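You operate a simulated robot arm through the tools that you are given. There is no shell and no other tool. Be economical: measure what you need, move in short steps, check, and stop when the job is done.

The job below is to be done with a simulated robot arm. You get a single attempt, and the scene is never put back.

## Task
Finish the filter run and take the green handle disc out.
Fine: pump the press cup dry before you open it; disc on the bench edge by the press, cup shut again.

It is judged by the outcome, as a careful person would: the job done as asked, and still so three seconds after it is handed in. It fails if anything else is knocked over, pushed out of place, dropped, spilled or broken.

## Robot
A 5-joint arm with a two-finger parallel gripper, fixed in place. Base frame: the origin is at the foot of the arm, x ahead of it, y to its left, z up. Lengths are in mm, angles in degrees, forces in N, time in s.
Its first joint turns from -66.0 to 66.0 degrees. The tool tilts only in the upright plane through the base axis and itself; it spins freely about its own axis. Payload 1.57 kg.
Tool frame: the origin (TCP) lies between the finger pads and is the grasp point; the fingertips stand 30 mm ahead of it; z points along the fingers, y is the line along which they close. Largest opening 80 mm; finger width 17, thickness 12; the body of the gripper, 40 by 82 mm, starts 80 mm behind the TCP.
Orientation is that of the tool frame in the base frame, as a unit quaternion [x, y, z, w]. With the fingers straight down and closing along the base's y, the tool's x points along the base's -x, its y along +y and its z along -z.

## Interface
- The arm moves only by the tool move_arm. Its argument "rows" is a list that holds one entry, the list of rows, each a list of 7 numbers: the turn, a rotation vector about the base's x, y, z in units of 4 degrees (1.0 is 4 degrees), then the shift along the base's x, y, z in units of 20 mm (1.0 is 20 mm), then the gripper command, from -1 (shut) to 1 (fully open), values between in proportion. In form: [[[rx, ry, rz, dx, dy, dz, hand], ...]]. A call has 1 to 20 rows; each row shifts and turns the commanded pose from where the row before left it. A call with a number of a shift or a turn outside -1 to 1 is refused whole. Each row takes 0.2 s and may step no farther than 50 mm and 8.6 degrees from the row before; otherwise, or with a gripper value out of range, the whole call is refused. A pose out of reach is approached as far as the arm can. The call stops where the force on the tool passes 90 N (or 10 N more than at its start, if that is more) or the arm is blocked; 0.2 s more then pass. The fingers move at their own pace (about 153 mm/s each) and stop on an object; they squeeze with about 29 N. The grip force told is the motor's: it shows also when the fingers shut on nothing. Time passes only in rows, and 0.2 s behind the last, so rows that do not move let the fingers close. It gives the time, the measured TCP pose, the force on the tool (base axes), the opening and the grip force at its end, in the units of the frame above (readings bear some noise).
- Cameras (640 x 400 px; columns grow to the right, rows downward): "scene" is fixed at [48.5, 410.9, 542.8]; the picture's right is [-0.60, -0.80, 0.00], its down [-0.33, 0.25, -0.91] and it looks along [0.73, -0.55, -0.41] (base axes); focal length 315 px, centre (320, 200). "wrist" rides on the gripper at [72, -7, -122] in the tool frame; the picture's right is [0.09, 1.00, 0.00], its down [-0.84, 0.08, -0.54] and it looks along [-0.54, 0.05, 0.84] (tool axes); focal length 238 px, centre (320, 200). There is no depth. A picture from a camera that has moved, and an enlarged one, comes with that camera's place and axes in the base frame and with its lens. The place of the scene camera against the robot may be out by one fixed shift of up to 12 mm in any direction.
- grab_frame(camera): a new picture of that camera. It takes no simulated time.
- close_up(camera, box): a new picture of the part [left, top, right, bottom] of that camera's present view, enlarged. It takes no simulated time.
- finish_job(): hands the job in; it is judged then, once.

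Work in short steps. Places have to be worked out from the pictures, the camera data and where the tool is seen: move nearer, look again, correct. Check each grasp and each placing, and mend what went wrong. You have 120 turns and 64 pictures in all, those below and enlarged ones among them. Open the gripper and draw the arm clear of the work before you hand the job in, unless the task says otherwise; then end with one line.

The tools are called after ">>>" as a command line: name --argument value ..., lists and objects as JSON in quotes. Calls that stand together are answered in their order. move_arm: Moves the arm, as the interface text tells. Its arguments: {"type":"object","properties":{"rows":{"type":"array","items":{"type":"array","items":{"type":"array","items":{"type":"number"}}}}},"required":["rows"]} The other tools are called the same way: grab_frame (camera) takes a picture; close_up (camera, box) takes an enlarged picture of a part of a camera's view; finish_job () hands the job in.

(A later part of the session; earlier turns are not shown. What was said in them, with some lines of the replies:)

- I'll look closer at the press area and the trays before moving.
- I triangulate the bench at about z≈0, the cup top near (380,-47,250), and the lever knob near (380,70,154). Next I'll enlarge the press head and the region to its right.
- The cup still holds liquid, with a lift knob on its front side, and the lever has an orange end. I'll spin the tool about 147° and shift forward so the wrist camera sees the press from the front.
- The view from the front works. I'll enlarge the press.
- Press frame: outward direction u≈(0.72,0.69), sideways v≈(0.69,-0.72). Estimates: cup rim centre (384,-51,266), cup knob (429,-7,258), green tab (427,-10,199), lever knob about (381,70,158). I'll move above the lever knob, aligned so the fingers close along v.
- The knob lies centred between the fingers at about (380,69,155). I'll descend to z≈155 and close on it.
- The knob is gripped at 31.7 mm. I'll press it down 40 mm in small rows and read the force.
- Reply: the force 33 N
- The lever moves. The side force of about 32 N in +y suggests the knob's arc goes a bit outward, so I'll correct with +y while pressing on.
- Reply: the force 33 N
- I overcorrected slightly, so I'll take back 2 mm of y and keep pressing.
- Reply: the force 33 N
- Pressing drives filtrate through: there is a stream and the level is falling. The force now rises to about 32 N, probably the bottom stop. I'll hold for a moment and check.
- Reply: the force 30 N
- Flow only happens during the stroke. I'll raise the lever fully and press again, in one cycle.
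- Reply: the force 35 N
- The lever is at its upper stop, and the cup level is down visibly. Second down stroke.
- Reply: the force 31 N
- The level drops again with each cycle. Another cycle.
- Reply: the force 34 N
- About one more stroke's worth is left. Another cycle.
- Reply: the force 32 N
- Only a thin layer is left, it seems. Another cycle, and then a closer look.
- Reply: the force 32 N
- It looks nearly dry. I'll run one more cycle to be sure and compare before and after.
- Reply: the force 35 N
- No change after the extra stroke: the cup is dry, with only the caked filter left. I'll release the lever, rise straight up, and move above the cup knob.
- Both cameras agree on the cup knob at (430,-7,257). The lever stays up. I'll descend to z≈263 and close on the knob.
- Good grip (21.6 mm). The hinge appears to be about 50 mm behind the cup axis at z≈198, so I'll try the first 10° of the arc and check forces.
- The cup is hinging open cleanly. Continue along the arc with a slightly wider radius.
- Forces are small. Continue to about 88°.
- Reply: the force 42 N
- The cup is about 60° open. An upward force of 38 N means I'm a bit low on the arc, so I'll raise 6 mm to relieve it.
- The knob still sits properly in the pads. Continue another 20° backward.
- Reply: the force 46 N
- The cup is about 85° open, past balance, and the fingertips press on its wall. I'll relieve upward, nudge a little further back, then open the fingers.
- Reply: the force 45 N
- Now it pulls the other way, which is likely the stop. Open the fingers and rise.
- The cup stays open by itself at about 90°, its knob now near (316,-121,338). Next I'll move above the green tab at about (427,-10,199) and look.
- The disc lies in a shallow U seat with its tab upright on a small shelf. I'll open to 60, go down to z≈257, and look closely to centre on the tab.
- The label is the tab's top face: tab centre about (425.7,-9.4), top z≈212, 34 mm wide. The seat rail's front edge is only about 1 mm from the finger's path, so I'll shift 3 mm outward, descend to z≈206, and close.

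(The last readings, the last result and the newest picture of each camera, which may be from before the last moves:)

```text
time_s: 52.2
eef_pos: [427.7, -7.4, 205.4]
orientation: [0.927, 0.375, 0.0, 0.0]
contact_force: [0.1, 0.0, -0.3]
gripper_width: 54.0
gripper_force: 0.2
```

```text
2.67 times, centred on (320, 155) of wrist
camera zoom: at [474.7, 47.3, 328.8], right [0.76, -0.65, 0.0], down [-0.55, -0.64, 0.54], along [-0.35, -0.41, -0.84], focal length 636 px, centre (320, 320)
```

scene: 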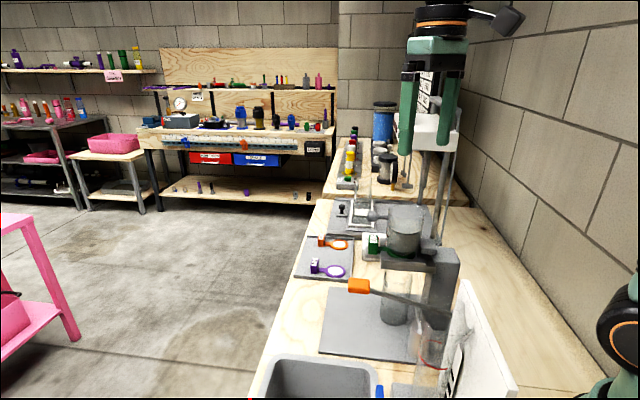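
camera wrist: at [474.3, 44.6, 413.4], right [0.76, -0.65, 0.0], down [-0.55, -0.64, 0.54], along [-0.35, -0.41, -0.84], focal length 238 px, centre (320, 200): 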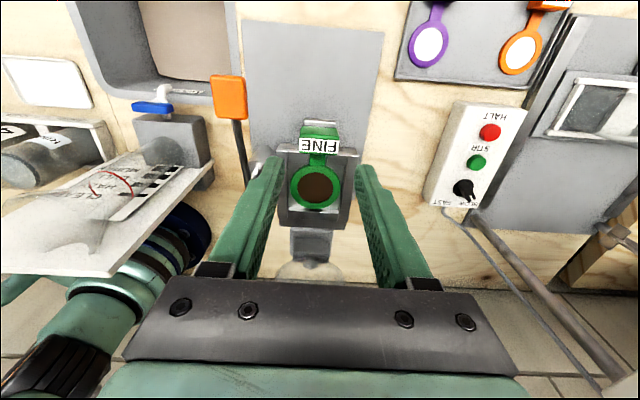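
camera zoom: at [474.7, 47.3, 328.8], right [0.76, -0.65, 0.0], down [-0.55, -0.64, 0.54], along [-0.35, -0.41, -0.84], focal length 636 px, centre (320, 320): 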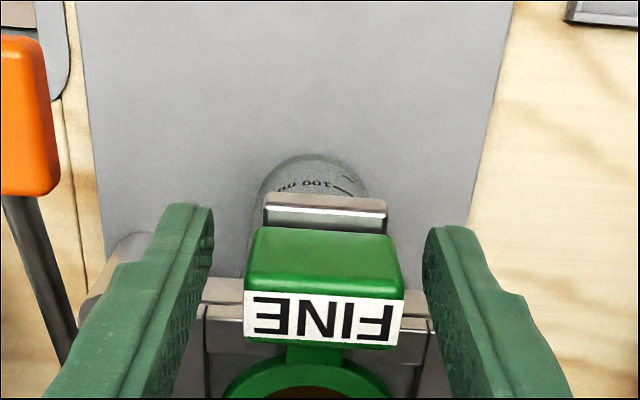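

Clear and centred. Close on the tab, then lift 12 mm to check the grip.

>>> move_arm --rows '[[[0, 0, 0, 0, 0, 0, -1], [0, 0, 0, 0, 0, 0, -1], [0, 0, 0, 0, 0, 0, -1], [0, 0, 0, 0, 0, 0.2, -1], [0, 0, 0, 0, 0, 0.2, -1], [0, 0, 0, 0, 0, 0.2, -1]]]'

>>> close_up --camera "scene" --box '[350, 190, 450, 270]'

```text
time_s: 53.6
eef_pos: [426.9, -8.1, 217.9]
orientation: [0.927, 0.374, 0.0, 0.0]
contact_force: [-0.4, -0.3, -0.7]
gripper_width: 34.5
gripper_force: 29.2
```

```text
5.00 times, centred on (400, 230) of scene
camera zoom: at [48.5, 410.9, 542.8], right [-0.6, -0.8, 0.0], down [-0.33, 0.25, -0.91], along [0.73, -0.55, -0.41], focal length 1575 px, centre (-80, 50)
```

zoom: 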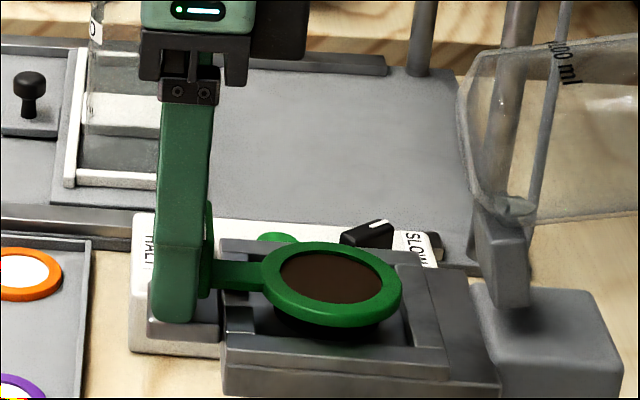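

The disc is lifted level and held at 34.5 mm. Raise it clear and move outward, then look for the bench edge.

>>> move_arm --rows '[[[0, 0, 0, 0, 0, 0.5, -1], [0, 0, 0, 0, 0, 0.8, -1], [0, 0, 0, 0, 0, 0.8, -1], [0, 0, 0, 0, 0, 0.8, -1], [0, 0, 0, 0.4, 0.4, 0.5, -1], [0, 0, 0, 0.6, 0.6, 0, -1], [0, 0, 0, 0.6, 0.6, 0, -1], [0, 0, 0, 0.6, 0.6, 0, -1], [0, 0, 0, 0.5, 0.5, 0, -1]]]'

>>> grab_frame --camera "wrist"

>>> grab_frame --camera "scene"

```text
time_s: 55.6
eef_pos: [481.9, 46.0, 285.4]
orientation: [0.927, 0.375, 0.0, 0.0]
contact_force: [0.4, -0.9, 0.1]
gripper_width: 34.8
gripper_force: 28.9
```

```text
25 pictures are left
camera wrist: at [528.8, 101.7, 408.4], right [0.76, -0.65, 0.0], down [-0.55, -0.64, 0.54], along [-0.35, -0.41, -0.84], focal length 238 px, centre (320, 200)
```

wrist: 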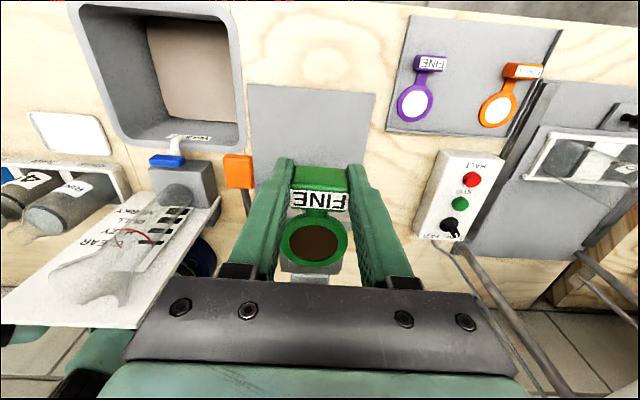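

```text
24 pictures are left
```

scene: 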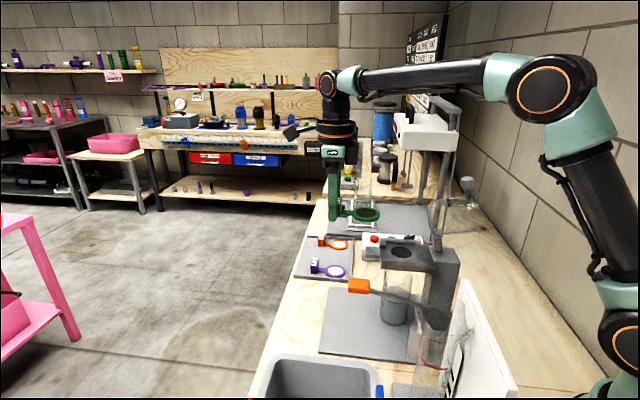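

Plate front edge centre is about (482,67), and the bench edge lies about 106 mm further out. I'll lay the disc lengthwise along that strip: turn 90° while moving the tab to about (498,130).

>>> move_arm --rows '[[[0, 0, 1, 0.04, 0.21, 0, -1], [0, 0, 1, 0.04, 0.21, 0, -1], [0, 0, 1, 0.04, 0.21, 0, -1], [0, 0, 1, 0.04, 0.21, 0, -1], [0, 0, 1, 0.04, 0.21, 0, -1], [0, 0, 1, 0.04, 0.21, 0, -1], [0, 0, 1, 0.04, 0.21, 0, -1], [0, 0, 1, 0.04, 0.21, 0, -1], [0, 0, 1, 0.04, 0.21, 0, -1], [0, 0, 1, 0.04, 0.21, 0, -1], [0, 0, 1, 0.04, 0.21, 0, -1], [0, 0, 1, 0.04, 0.21, 0, -1], [0, 0, 1, 0.04, 0.21, 0, -1], [0, 0, 1, 0.04, 0.21, 0, -1], [0, 0, 1, 0.04, 0.21, 0, -1], [0, 0, 1, 0.04, 0.21, 0, -1], [0, 0, 1, 0.04, 0.21, 0, -1], [0, 0, 1, 0.04, 0.21, 0, -1], [0, 0, 1, 0.04, 0.21, 0, -1], [0, 0, 1, 0.04, 0.21, 0, -1]]]'

>>> move_arm --rows '[[[0, 0, 0.8, 0, 0, -0.6, -1], [0, 0, 0.8, 0, 0, -0.8, -1], [0, 0, 0.8, 0, 0, -0.8, -1], [0, 0, 0, 0, 0, -0.8, -1], [0, 0, 0, 0, 0, -0.8, -1], [0, 0, 0, 0, 0, -0.8, -1], [0, 0, 0, 0, 0, -0.8, -1], [0, 0, 0, 0, 0, -0.8, -1], [0, 0, 0, 0, 0, -0.8, -1], [0, 0, 0, 0, 0, -0.8, -1]]]'

>>> grab_frame --camera "wrist"

>>> grab_frame --camera "scene"

```text
time_s: 59.8
eef_pos: [498.3, 130.3, 285.6]
orientation: [0.469, 0.883, -0.001, 0.0]
contact_force: [0.0, -0.8, -0.8]
gripper_width: 34.7
gripper_force: 29.3
```

```text
time_s: 62.0
eef_pos: [498.3, 129.1, 131.0]
orientation: [0.393, 0.919, 0.001, 0.0]
contact_force: [0.4, -0.7, -0.2]
gripper_width: 34.6
gripper_force: 29.3
```

```text
23 pictures are left
camera wrist: at [443.1, 177.8, 252.8], right [0.66, 0.75, 0.0], down [0.63, -0.55, 0.54], along [0.41, -0.36, -0.84], focal length 238 px, centre (320, 200)
```

wrist: 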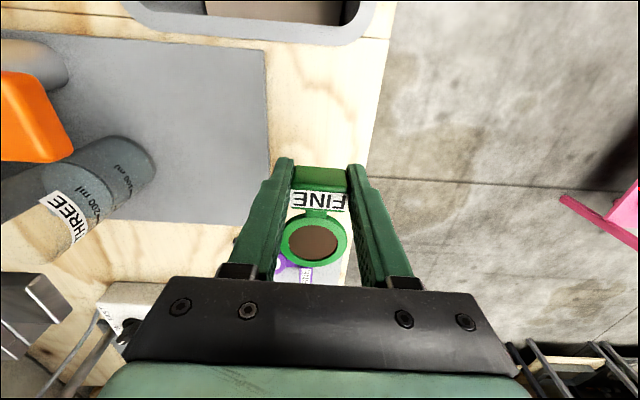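

```text
22 pictures are left
```

scene: 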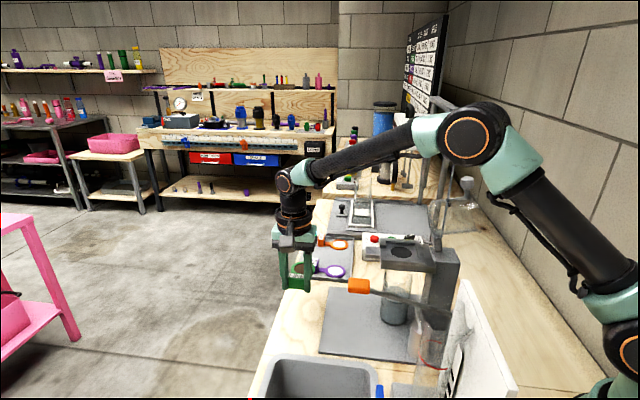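

The tab is over the middle of the 106 mm strip, and the disc will be clear of plate, rack and edge. Lower to z≈40.

>>> move_arm --rows '[[[0, 0, 0, 0, 0, -0.9, -1], [0, 0, 0, 0, 0, -0.9, -1], [0, 0, 0, 0, 0, -0.9, -1], [0, 0, 0, 0, 0, -0.9, -1], [0, 0, 0, 0, 0, -0.8, -1]]]'

>>> close_up --camera "scene" --box '[250, 240, 350, 320]'

```text
time_s: 63.2
eef_pos: [498.7, 129.6, 40.9]
orientation: [0.394, 0.919, 0.0, 0.0]
contact_force: [1.6, -0.1, -0.3]
gripper_width: 34.5
gripper_force: 28.6
```

```text
5.00 times, centred on (300, 280) of scene
camera zoom: at [48.5, 410.9, 542.8], right [-0.6, -0.8, 0.0], down [-0.33, 0.25, -0.91], along [0.73, -0.55, -0.41], focal length 1575 px, centre (420, -200)
```

zoom: 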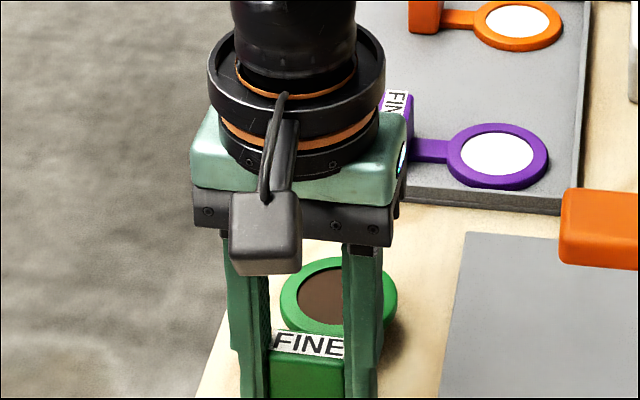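

Slightly above the bench, position good. Lower in 2 mm steps until contact.

>>> move_arm --rows '[[[0, 0, 0, 0, 0, -0.15, -1], [0, 0, 0, 0, 0, -0.15, -1], [0, 0, 0, 0, 0, -0.1, -1], [0, 0, 0, 0, 0, -0.1, -1]]]'

```text
time_s: 64.2
eef_pos: [498.4, 130.1, 32.3]
orientation: [0.395, 0.919, 0.001, 0.0]
contact_force: [0.9, 0.3, 0.0]
gripper_width: 34.7
gripper_force: 29.3
```

>>> move_arm --rows '[[[0, 0, 0, 0, 0, -0.1, -1], [0, 0, 0, 0, 0, -0.1, -1]]]'

>>> close_up --camera "scene" --box '[270, 275, 350, 340]'

```text
time_s: 64.8
eef_pos: [499.2, 129.7, 29.1]
orientation: [0.393, 0.919, -0.001, 0.0]
contact_force: [-19.0, -5.2, 34.4]
gripper_width: 34.4
gripper_force: 28.8
```

```text
6.15 times, centred on (310, 308) of scene
camera zoom: at [48.3, 410.8, 542.8], right [-0.6, -0.8, 0.0], down [-0.33, 0.25, -0.91], along [0.73, -0.55, -0.41], focal length 1939 px, centre (382, -462)
```

zoom: 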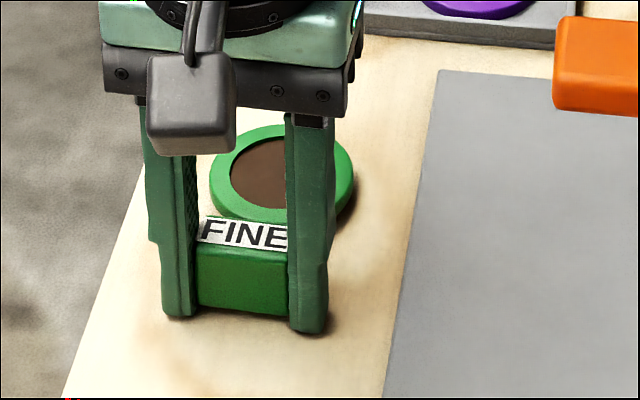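

The fingertips are on the bench and the disc is a few mm or less above it. Relieve slightly, open gently, and rise.

>>> move_arm --rows '[[[0, 0, 0, 0, 0, 0.08, -1], [0, 0, 0, 0, 0, 0, -0.05], [0, 0, 0, 0, 0, 0, 0.1], [0, 0, 0, 0, 0, 0, 0.2], [0, 0, 0, 0, 0, 0.3, 0.2], [0, 0, 0, 0, 0, 0.6, 0.2], [0, 0, 0, 0, 0, 1, 0.2], [0, 0, 0, 0, 0, 1, 0.2], [0, 0, 0, 0, 0, 1, 0.2], [0, 0, 0, 0, 0, 1, 0.2], [0, 0, 0, 0, 0, 1, 0.2], [0, 0, 0, 0, 0, 1, 0.2], [0, 0, 0, 0, 0, 1, 0.2], [0, 0, 0, 0, 0, 1, 0.2]]]'

>>> close_up --camera "scene" --box '[250, 250, 350, 340]'

```text
time_s: 67.8
eef_pos: [497.8, 128.5, 207.7]
orientation: [0.394, 0.919, 0.0, 0.0]
contact_force: [-0.2, -0.1, 0.2]
gripper_width: 48.3
gripper_force: 0.1
```

```text
4.44 times, centred on (300, 295) of scene
camera zoom: at [48.5, 410.9, 542.8], right [-0.6, -0.8, 0.0], down [-0.33, 0.25, -0.91], along [0.73, -0.55, -0.41], focal length 1400 px, centre (409, -222)
```

zoom: 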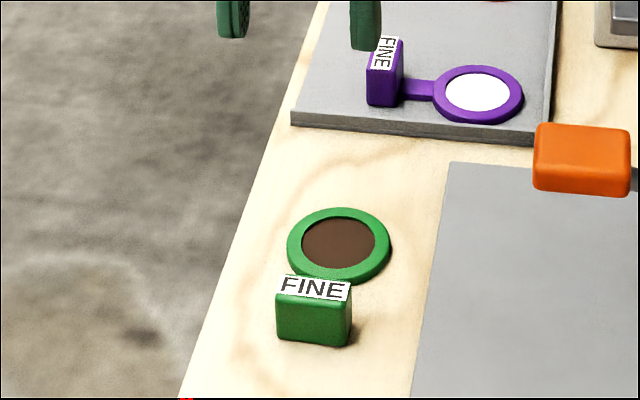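

The disc lies flat on the bench edge. Now rise, turn back 90°, and go above the open cup's knob.

>>> move_arm --rows '[[[0, 0, -1, 0, 0, 1, 0.2], [0, 0, -1, 0, 0, 1, 0.2], [0, 0, -1, 0, 0, 1, 0.2], [0, 0, -1, 0, 0, 1, 0.2], [0, 0, -1, 0, 0, 1, 0.2], [0, 0, -1, 0, 0, 1, 0.2], [0, 0, -1, 0, 0, 1, 0.2], [0, 0, -1, 0, 0, 1, 0.2], [0, 0, -1, 0, 0, 1, 0.2], [0, 0, -1, 0, 0, 1, 0.2], [0, 0, -1, 0, 0, 0.7, 0.2], [0, 0, -1, -0.7, -1, 0, 0.2], [0, 0, -1, -0.7, -1, 0, 0.2], [0, 0, -1, -0.7, -1, 0, 0.2], [0, 0, -1, -0.7, -1, 0, 0.2], [0, 0, -1, -0.7, -1, 0, 0.2], [0, 0, -1, -0.7, -1, 0, 0.2], [0, 0, -1, -0.7, -1, 0, 0.2], [0, 0, -1, -0.7, -1, 0, 0.2], [0, 0, -1, -0.7, -1, 0, 0.2]]]'

>>> move_arm --rows '[[[0, 0, -1, -0.8, -1, 0, 0.2], [0, 0, -1, -0.8, -1, 0, 0.2], [0, 0, -0.4, -0.8, -1, 0, 0.2], [0, 0, 0, -0.3, -0.45, 0, 0.2]]]'

>>> grab_frame --camera "wrist"

>>> close_up --camera "scene" --box '[370, 130, 510, 270]'

```text
time_s: 72.0
eef_pos: [350.9, -58.0, 405.9]
orientation: [0.893, 0.45, 0.001, 0.0]
contact_force: [0.7, 1.0, -0.1]
gripper_width: 48.0
gripper_force: 0.0
out of reach, approached as far as the arm can: row 9, 10, 11
```

```text
time_s: 73.0
eef_pos: [297.3, -124.4, 404.7]
orientation: [0.927, 0.375, 0.0, 0.0]
contact_force: [0.0, 0.4, 0.1]
gripper_width: 48.1
gripper_force: 0.0
```

```text
18 pictures are left
camera wrist: at [343.1, -69.0, 527.9], right [0.76, -0.65, 0.0], down [-0.55, -0.64, 0.54], along [-0.35, -0.41, -0.84], focal length 238 px, centre (320, 200)
```

wrist: 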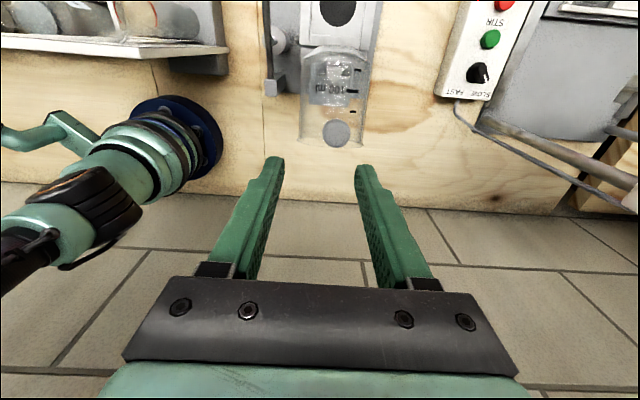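

```text
2.86 times, centred on (440, 200) of scene
camera zoom: at [48.5, 410.9, 542.8], right [-0.6, -0.8, 0.0], down [-0.33, 0.25, -0.91], along [0.73, -0.55, -0.41], focal length 900 px, centre (-23, 200)
```

zoom: 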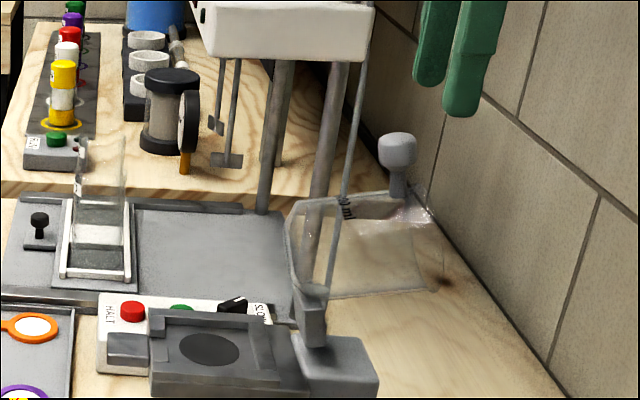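

Both cameras put the open knob at (315,-121,339). Shift over it, descend to z≈345, and close.

>>> move_arm --rows '[[[0, 0, 0, 0.885, 0.17, 0, 0.2], [0, 0, 0, 0, 0, -0.75, 0.2], [0, 0, 0, 0, 0, -0.75, 0.2], [0, 0, 0, 0, 0, -0.75, 0.2], [0, 0, 0, 0, 0, -0.75, 0.2], [0, 0, 0, 0, 0, 0, -1], [0, 0, 0, 0, 0, 0, -1], [0, 0, 0, 0, 0, 0, -1]]]'

>>> close_up --camera "scene" --box '[370, 130, 510, 270]'

```text
time_s: 74.8
eef_pos: [315.7, -123.1, 344.3]
orientation: [0.927, 0.375, 0.001, 0.001]
contact_force: [10.0, -10.8, -4.3]
gripper_width: 21.4
gripper_force: 34.5
```

```text
2.86 times, centred on (440, 200) of scene
camera zoom: at [48.6, 410.9, 542.8], right [-0.6, -0.8, 0.0], down [-0.33, 0.25, -0.91], along [0.73, -0.55, -0.41], focal length 900 px, centre (-23, 200)
```

zoom: 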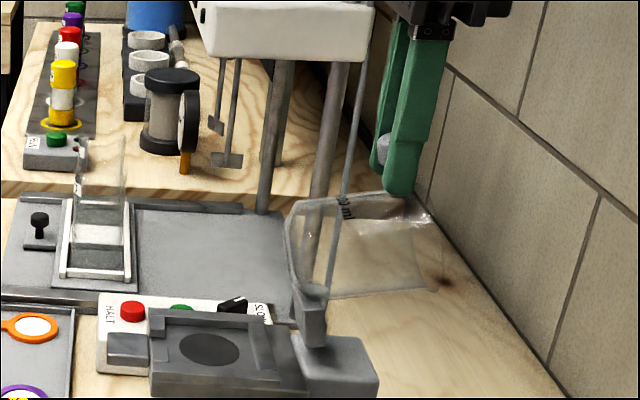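

Knob held. Fitting closed and open positions gives a hinge at 58 mm behind the cup axis, z≈216, R≈129. I'll follow that arc back, first third.

>>> move_arm --rows '[[[0, 0, 0, 0.402, 0.394, 0.13, -1], [0, 0, 0, 0.402, 0.394, 0.13, -1], [0, 0, 0, 0.402, 0.394, 0.03, -1], [0, 0, 0, 0.402, 0.394, 0.03, -1], [0, 0, 0, 0.398, 0.39, -0.068, -1], [0, 0, 0, 0.398, 0.39, -0.068, -1]]]'

```text
time_s: 76.2
eef_pos: [364.7, -73.8, 349.0]
orientation: [0.927, 0.374, 0.0, -0.001]
contact_force: [8.8, -22.8, -6.0]
gripper_width: 21.9
gripper_force: 34.2
```

Going well; a small sideways correction of +v, then continue down to the last 20°.

>>> move_arm --rows '[[[0, 0, 0, 0.43, 0.34, -0.165, -1], [0, 0, 0, 0.384, 0.36, -0.165, -1], [0, 0, 0, 0.359, 0.352, -0.255, -1], [0, 0, 0, 0.359, 0.352, -0.255, -1], [0, 0, 0, 0.32, 0.313, -0.338, -1], [0, 0, 0, 0.32, 0.313, -0.338, -1], [0, 0, 0, 0.275, 0.27, -0.413, -1], [0, 0, 0, 0.275, 0.27, -0.413, -1]]]'

>>> close_up --camera "scene" --box '[350, 160, 470, 270]'

```text
time_s: 78.0
eef_pos: [416.4, -21.9, 301.9]
orientation: [0.927, 0.376, -0.004, 0.0]
contact_force: [-18.2, 18.4, 9.3]
gripper_width: 21.5
gripper_force: 35.0
```

```text
3.64 times, centred on (410, 215) of scene
camera zoom: at [48.4, 410.9, 542.7], right [-0.6, -0.8, 0.0], down [-0.33, 0.25, -0.91], along [0.73, -0.55, -0.41], focal length 1146 px, centre (-7, 146)
```

zoom: 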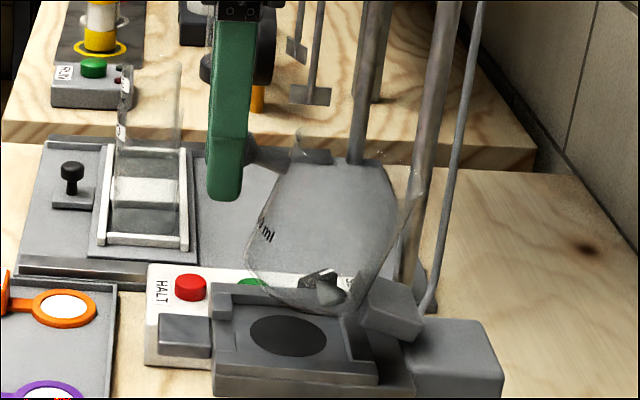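

About 20° left, so I'll finish the arc and watch for the seating force.

>>> move_arm --rows '[[[0, 0, 0, 0.18, 0.25, -0.47, -1], [0, 0, 0, 0.218, 0.2135, -0.47, -1], [0, 0, 0, 0.154, 0.15, -0.5, -1], [0, 0, 0, 0.12, 0.12, -0.4, -1]]]'

>>> close_up --camera "scene" --box '[350, 180, 470, 280]'

```text
time_s: 79.0
eef_pos: [431.6, -7.4, 265.4]
orientation: [0.927, 0.375, 0.0, 0.0]
contact_force: [-8.1, 23.1, 11.7]
gripper_width: 21.6
gripper_force: 34.9
```

```text
4.00 times, centred on (410, 230) of scene
camera zoom: at [48.4, 410.9, 542.7], right [-0.6, -0.8, 0.0], down [-0.33, 0.25, -0.91], along [0.73, -0.55, -0.41], focal length 1260 px, centre (-40, 80)
```

zoom: 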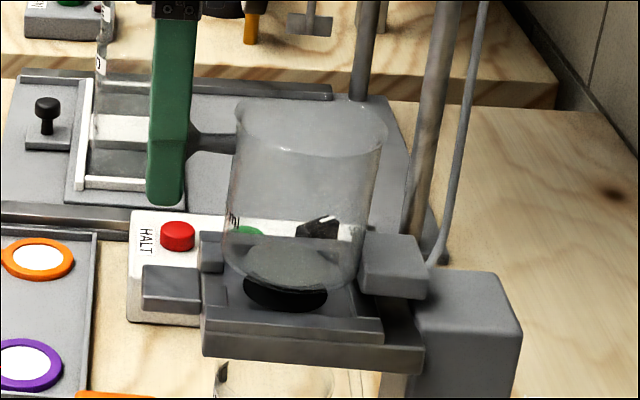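

Nearly seated. Press down a few mm more until contact.

>>> move_arm --rows '[[[0, 0, 0, 0.03, 0.0, -0.15, -1], [0, 0, 0, 0.03, 0.0, -0.15, -1], [0, 0, 0, 0, 0, -0.15, -1]]]'

```text
time_s: 79.8
eef_pos: [431.2, -6.2, 258.9]
orientation: [0.926, 0.377, 0.0, 0.0]
contact_force: [-17.9, 29.1, 35.7]
gripper_width: 21.8
gripper_force: 34.4
```

The seating force is reached (36 N). Open and rise clear, then check.

>>> move_arm --rows '[[[0, 0, 0, 0, 0, 0.1, -1], [0, 0, 0, 0, 0, 0, 0.2], [0, 0, 0, 0, 0, 0, 0.2], [0, 0, 0, 0, 0, 0.5, 0.2], [0, 0, 0, 0, 0, 1, 0.2], [0, 0, 0, 0, 0, 1, 0.2], [0, 0, 0, 0, 0, 1, 0.2], [0, 0, 0, 0, 0, 1, 0.2], [0, 0, 0, 0, 0, 1, 0.2]]]'

>>> close_up --camera "scene" --box '[350, 180, 470, 280]'

>>> grab_frame --camera "wrist"

```text
time_s: 81.8
eef_pos: [432.2, -8.7, 368.9]
orientation: [0.927, 0.376, 0.0, 0.0]
contact_force: [0.5, 0.7, 0.0]
gripper_width: 47.9
gripper_force: 0.2
```

```text
4.00 times, centred on (410, 230) of scene
camera zoom: at [48.5, 410.9, 542.8], right [-0.6, -0.8, 0.0], down [-0.33, 0.25, -0.91], along [0.73, -0.55, -0.41], focal length 1260 px, centre (-40, 80)
```

zoom: 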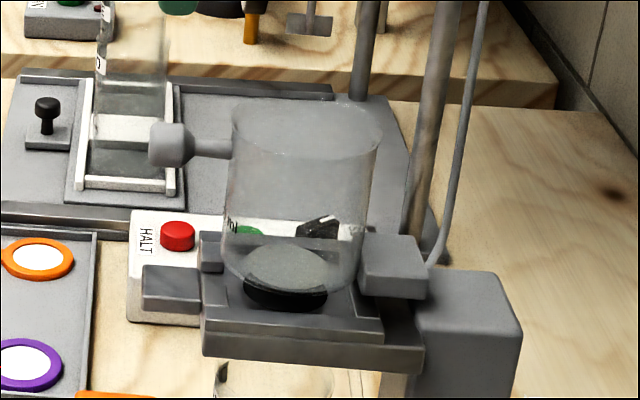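

```text
12 pictures are left
camera wrist: at [479.0, 48.1, 491.0], right [0.76, -0.65, 0.0], down [-0.55, -0.64, 0.54], along [-0.35, -0.41, -0.84], focal length 238 px, centre (320, 200)
```

wrist: 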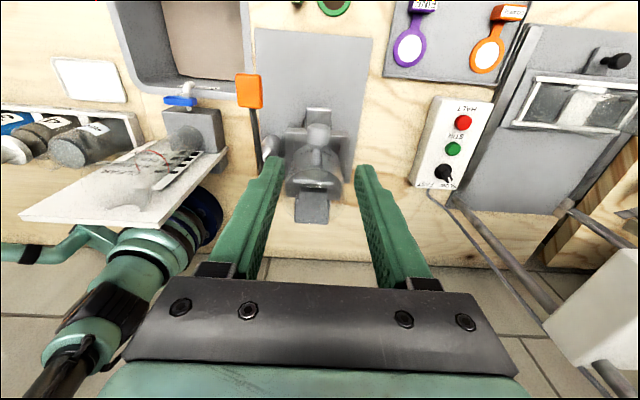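

The cup's knob and rim are back at their original pixels: it is shut. I'll draw the arm clear and do a final check.

>>> move_arm --rows '[[[0, 0, 0, 0, 0, 0.9, 0.6], [0, 0, 0, 0, 0, 0.9, 0.8], [0, 0, 0, -0.7, 0, 0.6, 1], [0, 0, 0, -0.8, 0.1, 0.5, 1], [0, 0, 0, -0.8, 0.1, 0.4, 1], [0, 0, 0, -0.8, 0.1, 0.3, 1], [0, 0, 0, -0.8, 0.1, 0, 1], [0, 0, 0, -0.8, 0.1, 0, 1], [0, 0, 0, 0, 0, 0, 1]]]'

>>> close_up --camera "scene" --box '[250, 180, 490, 400]'

```text
time_s: 83.8
eef_pos: [337.3, 1.2, 440.7]
orientation: [0.927, 0.376, 0.0, 0.0]
contact_force: [-0.7, -0.2, 0.0]
gripper_width: 80.2
gripper_force: 0.0
```

```text
1.82 times, centred on (370, 290) of scene
camera zoom: at [48.5, 410.9, 542.8], right [-0.6, -0.8, 0.0], down [-0.33, 0.25, -0.91], along [0.73, -0.55, -0.41], focal length 573 px, centre (229, 36)
```

zoom: 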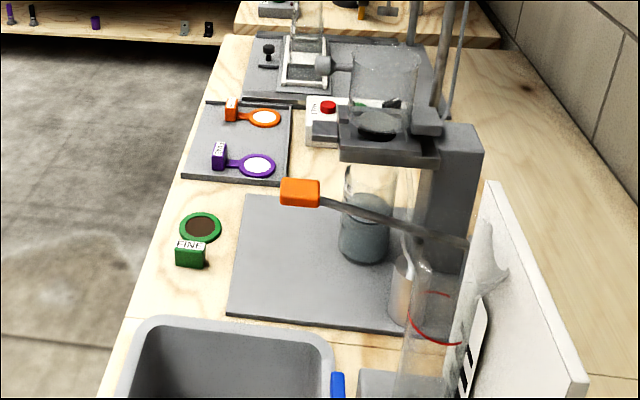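

Everything is in place: the cup is dry and shut, the disc is on the bench edge, the lever is up, and the arm is clear. Handing in.

>>> finish_job

```text
The job is handed in.
```

The filter run is finished: I pumped the press cup dry before opening it, took the green-handled disc out and laid it flat on the bench edge in front of the press, then shut the cup again.
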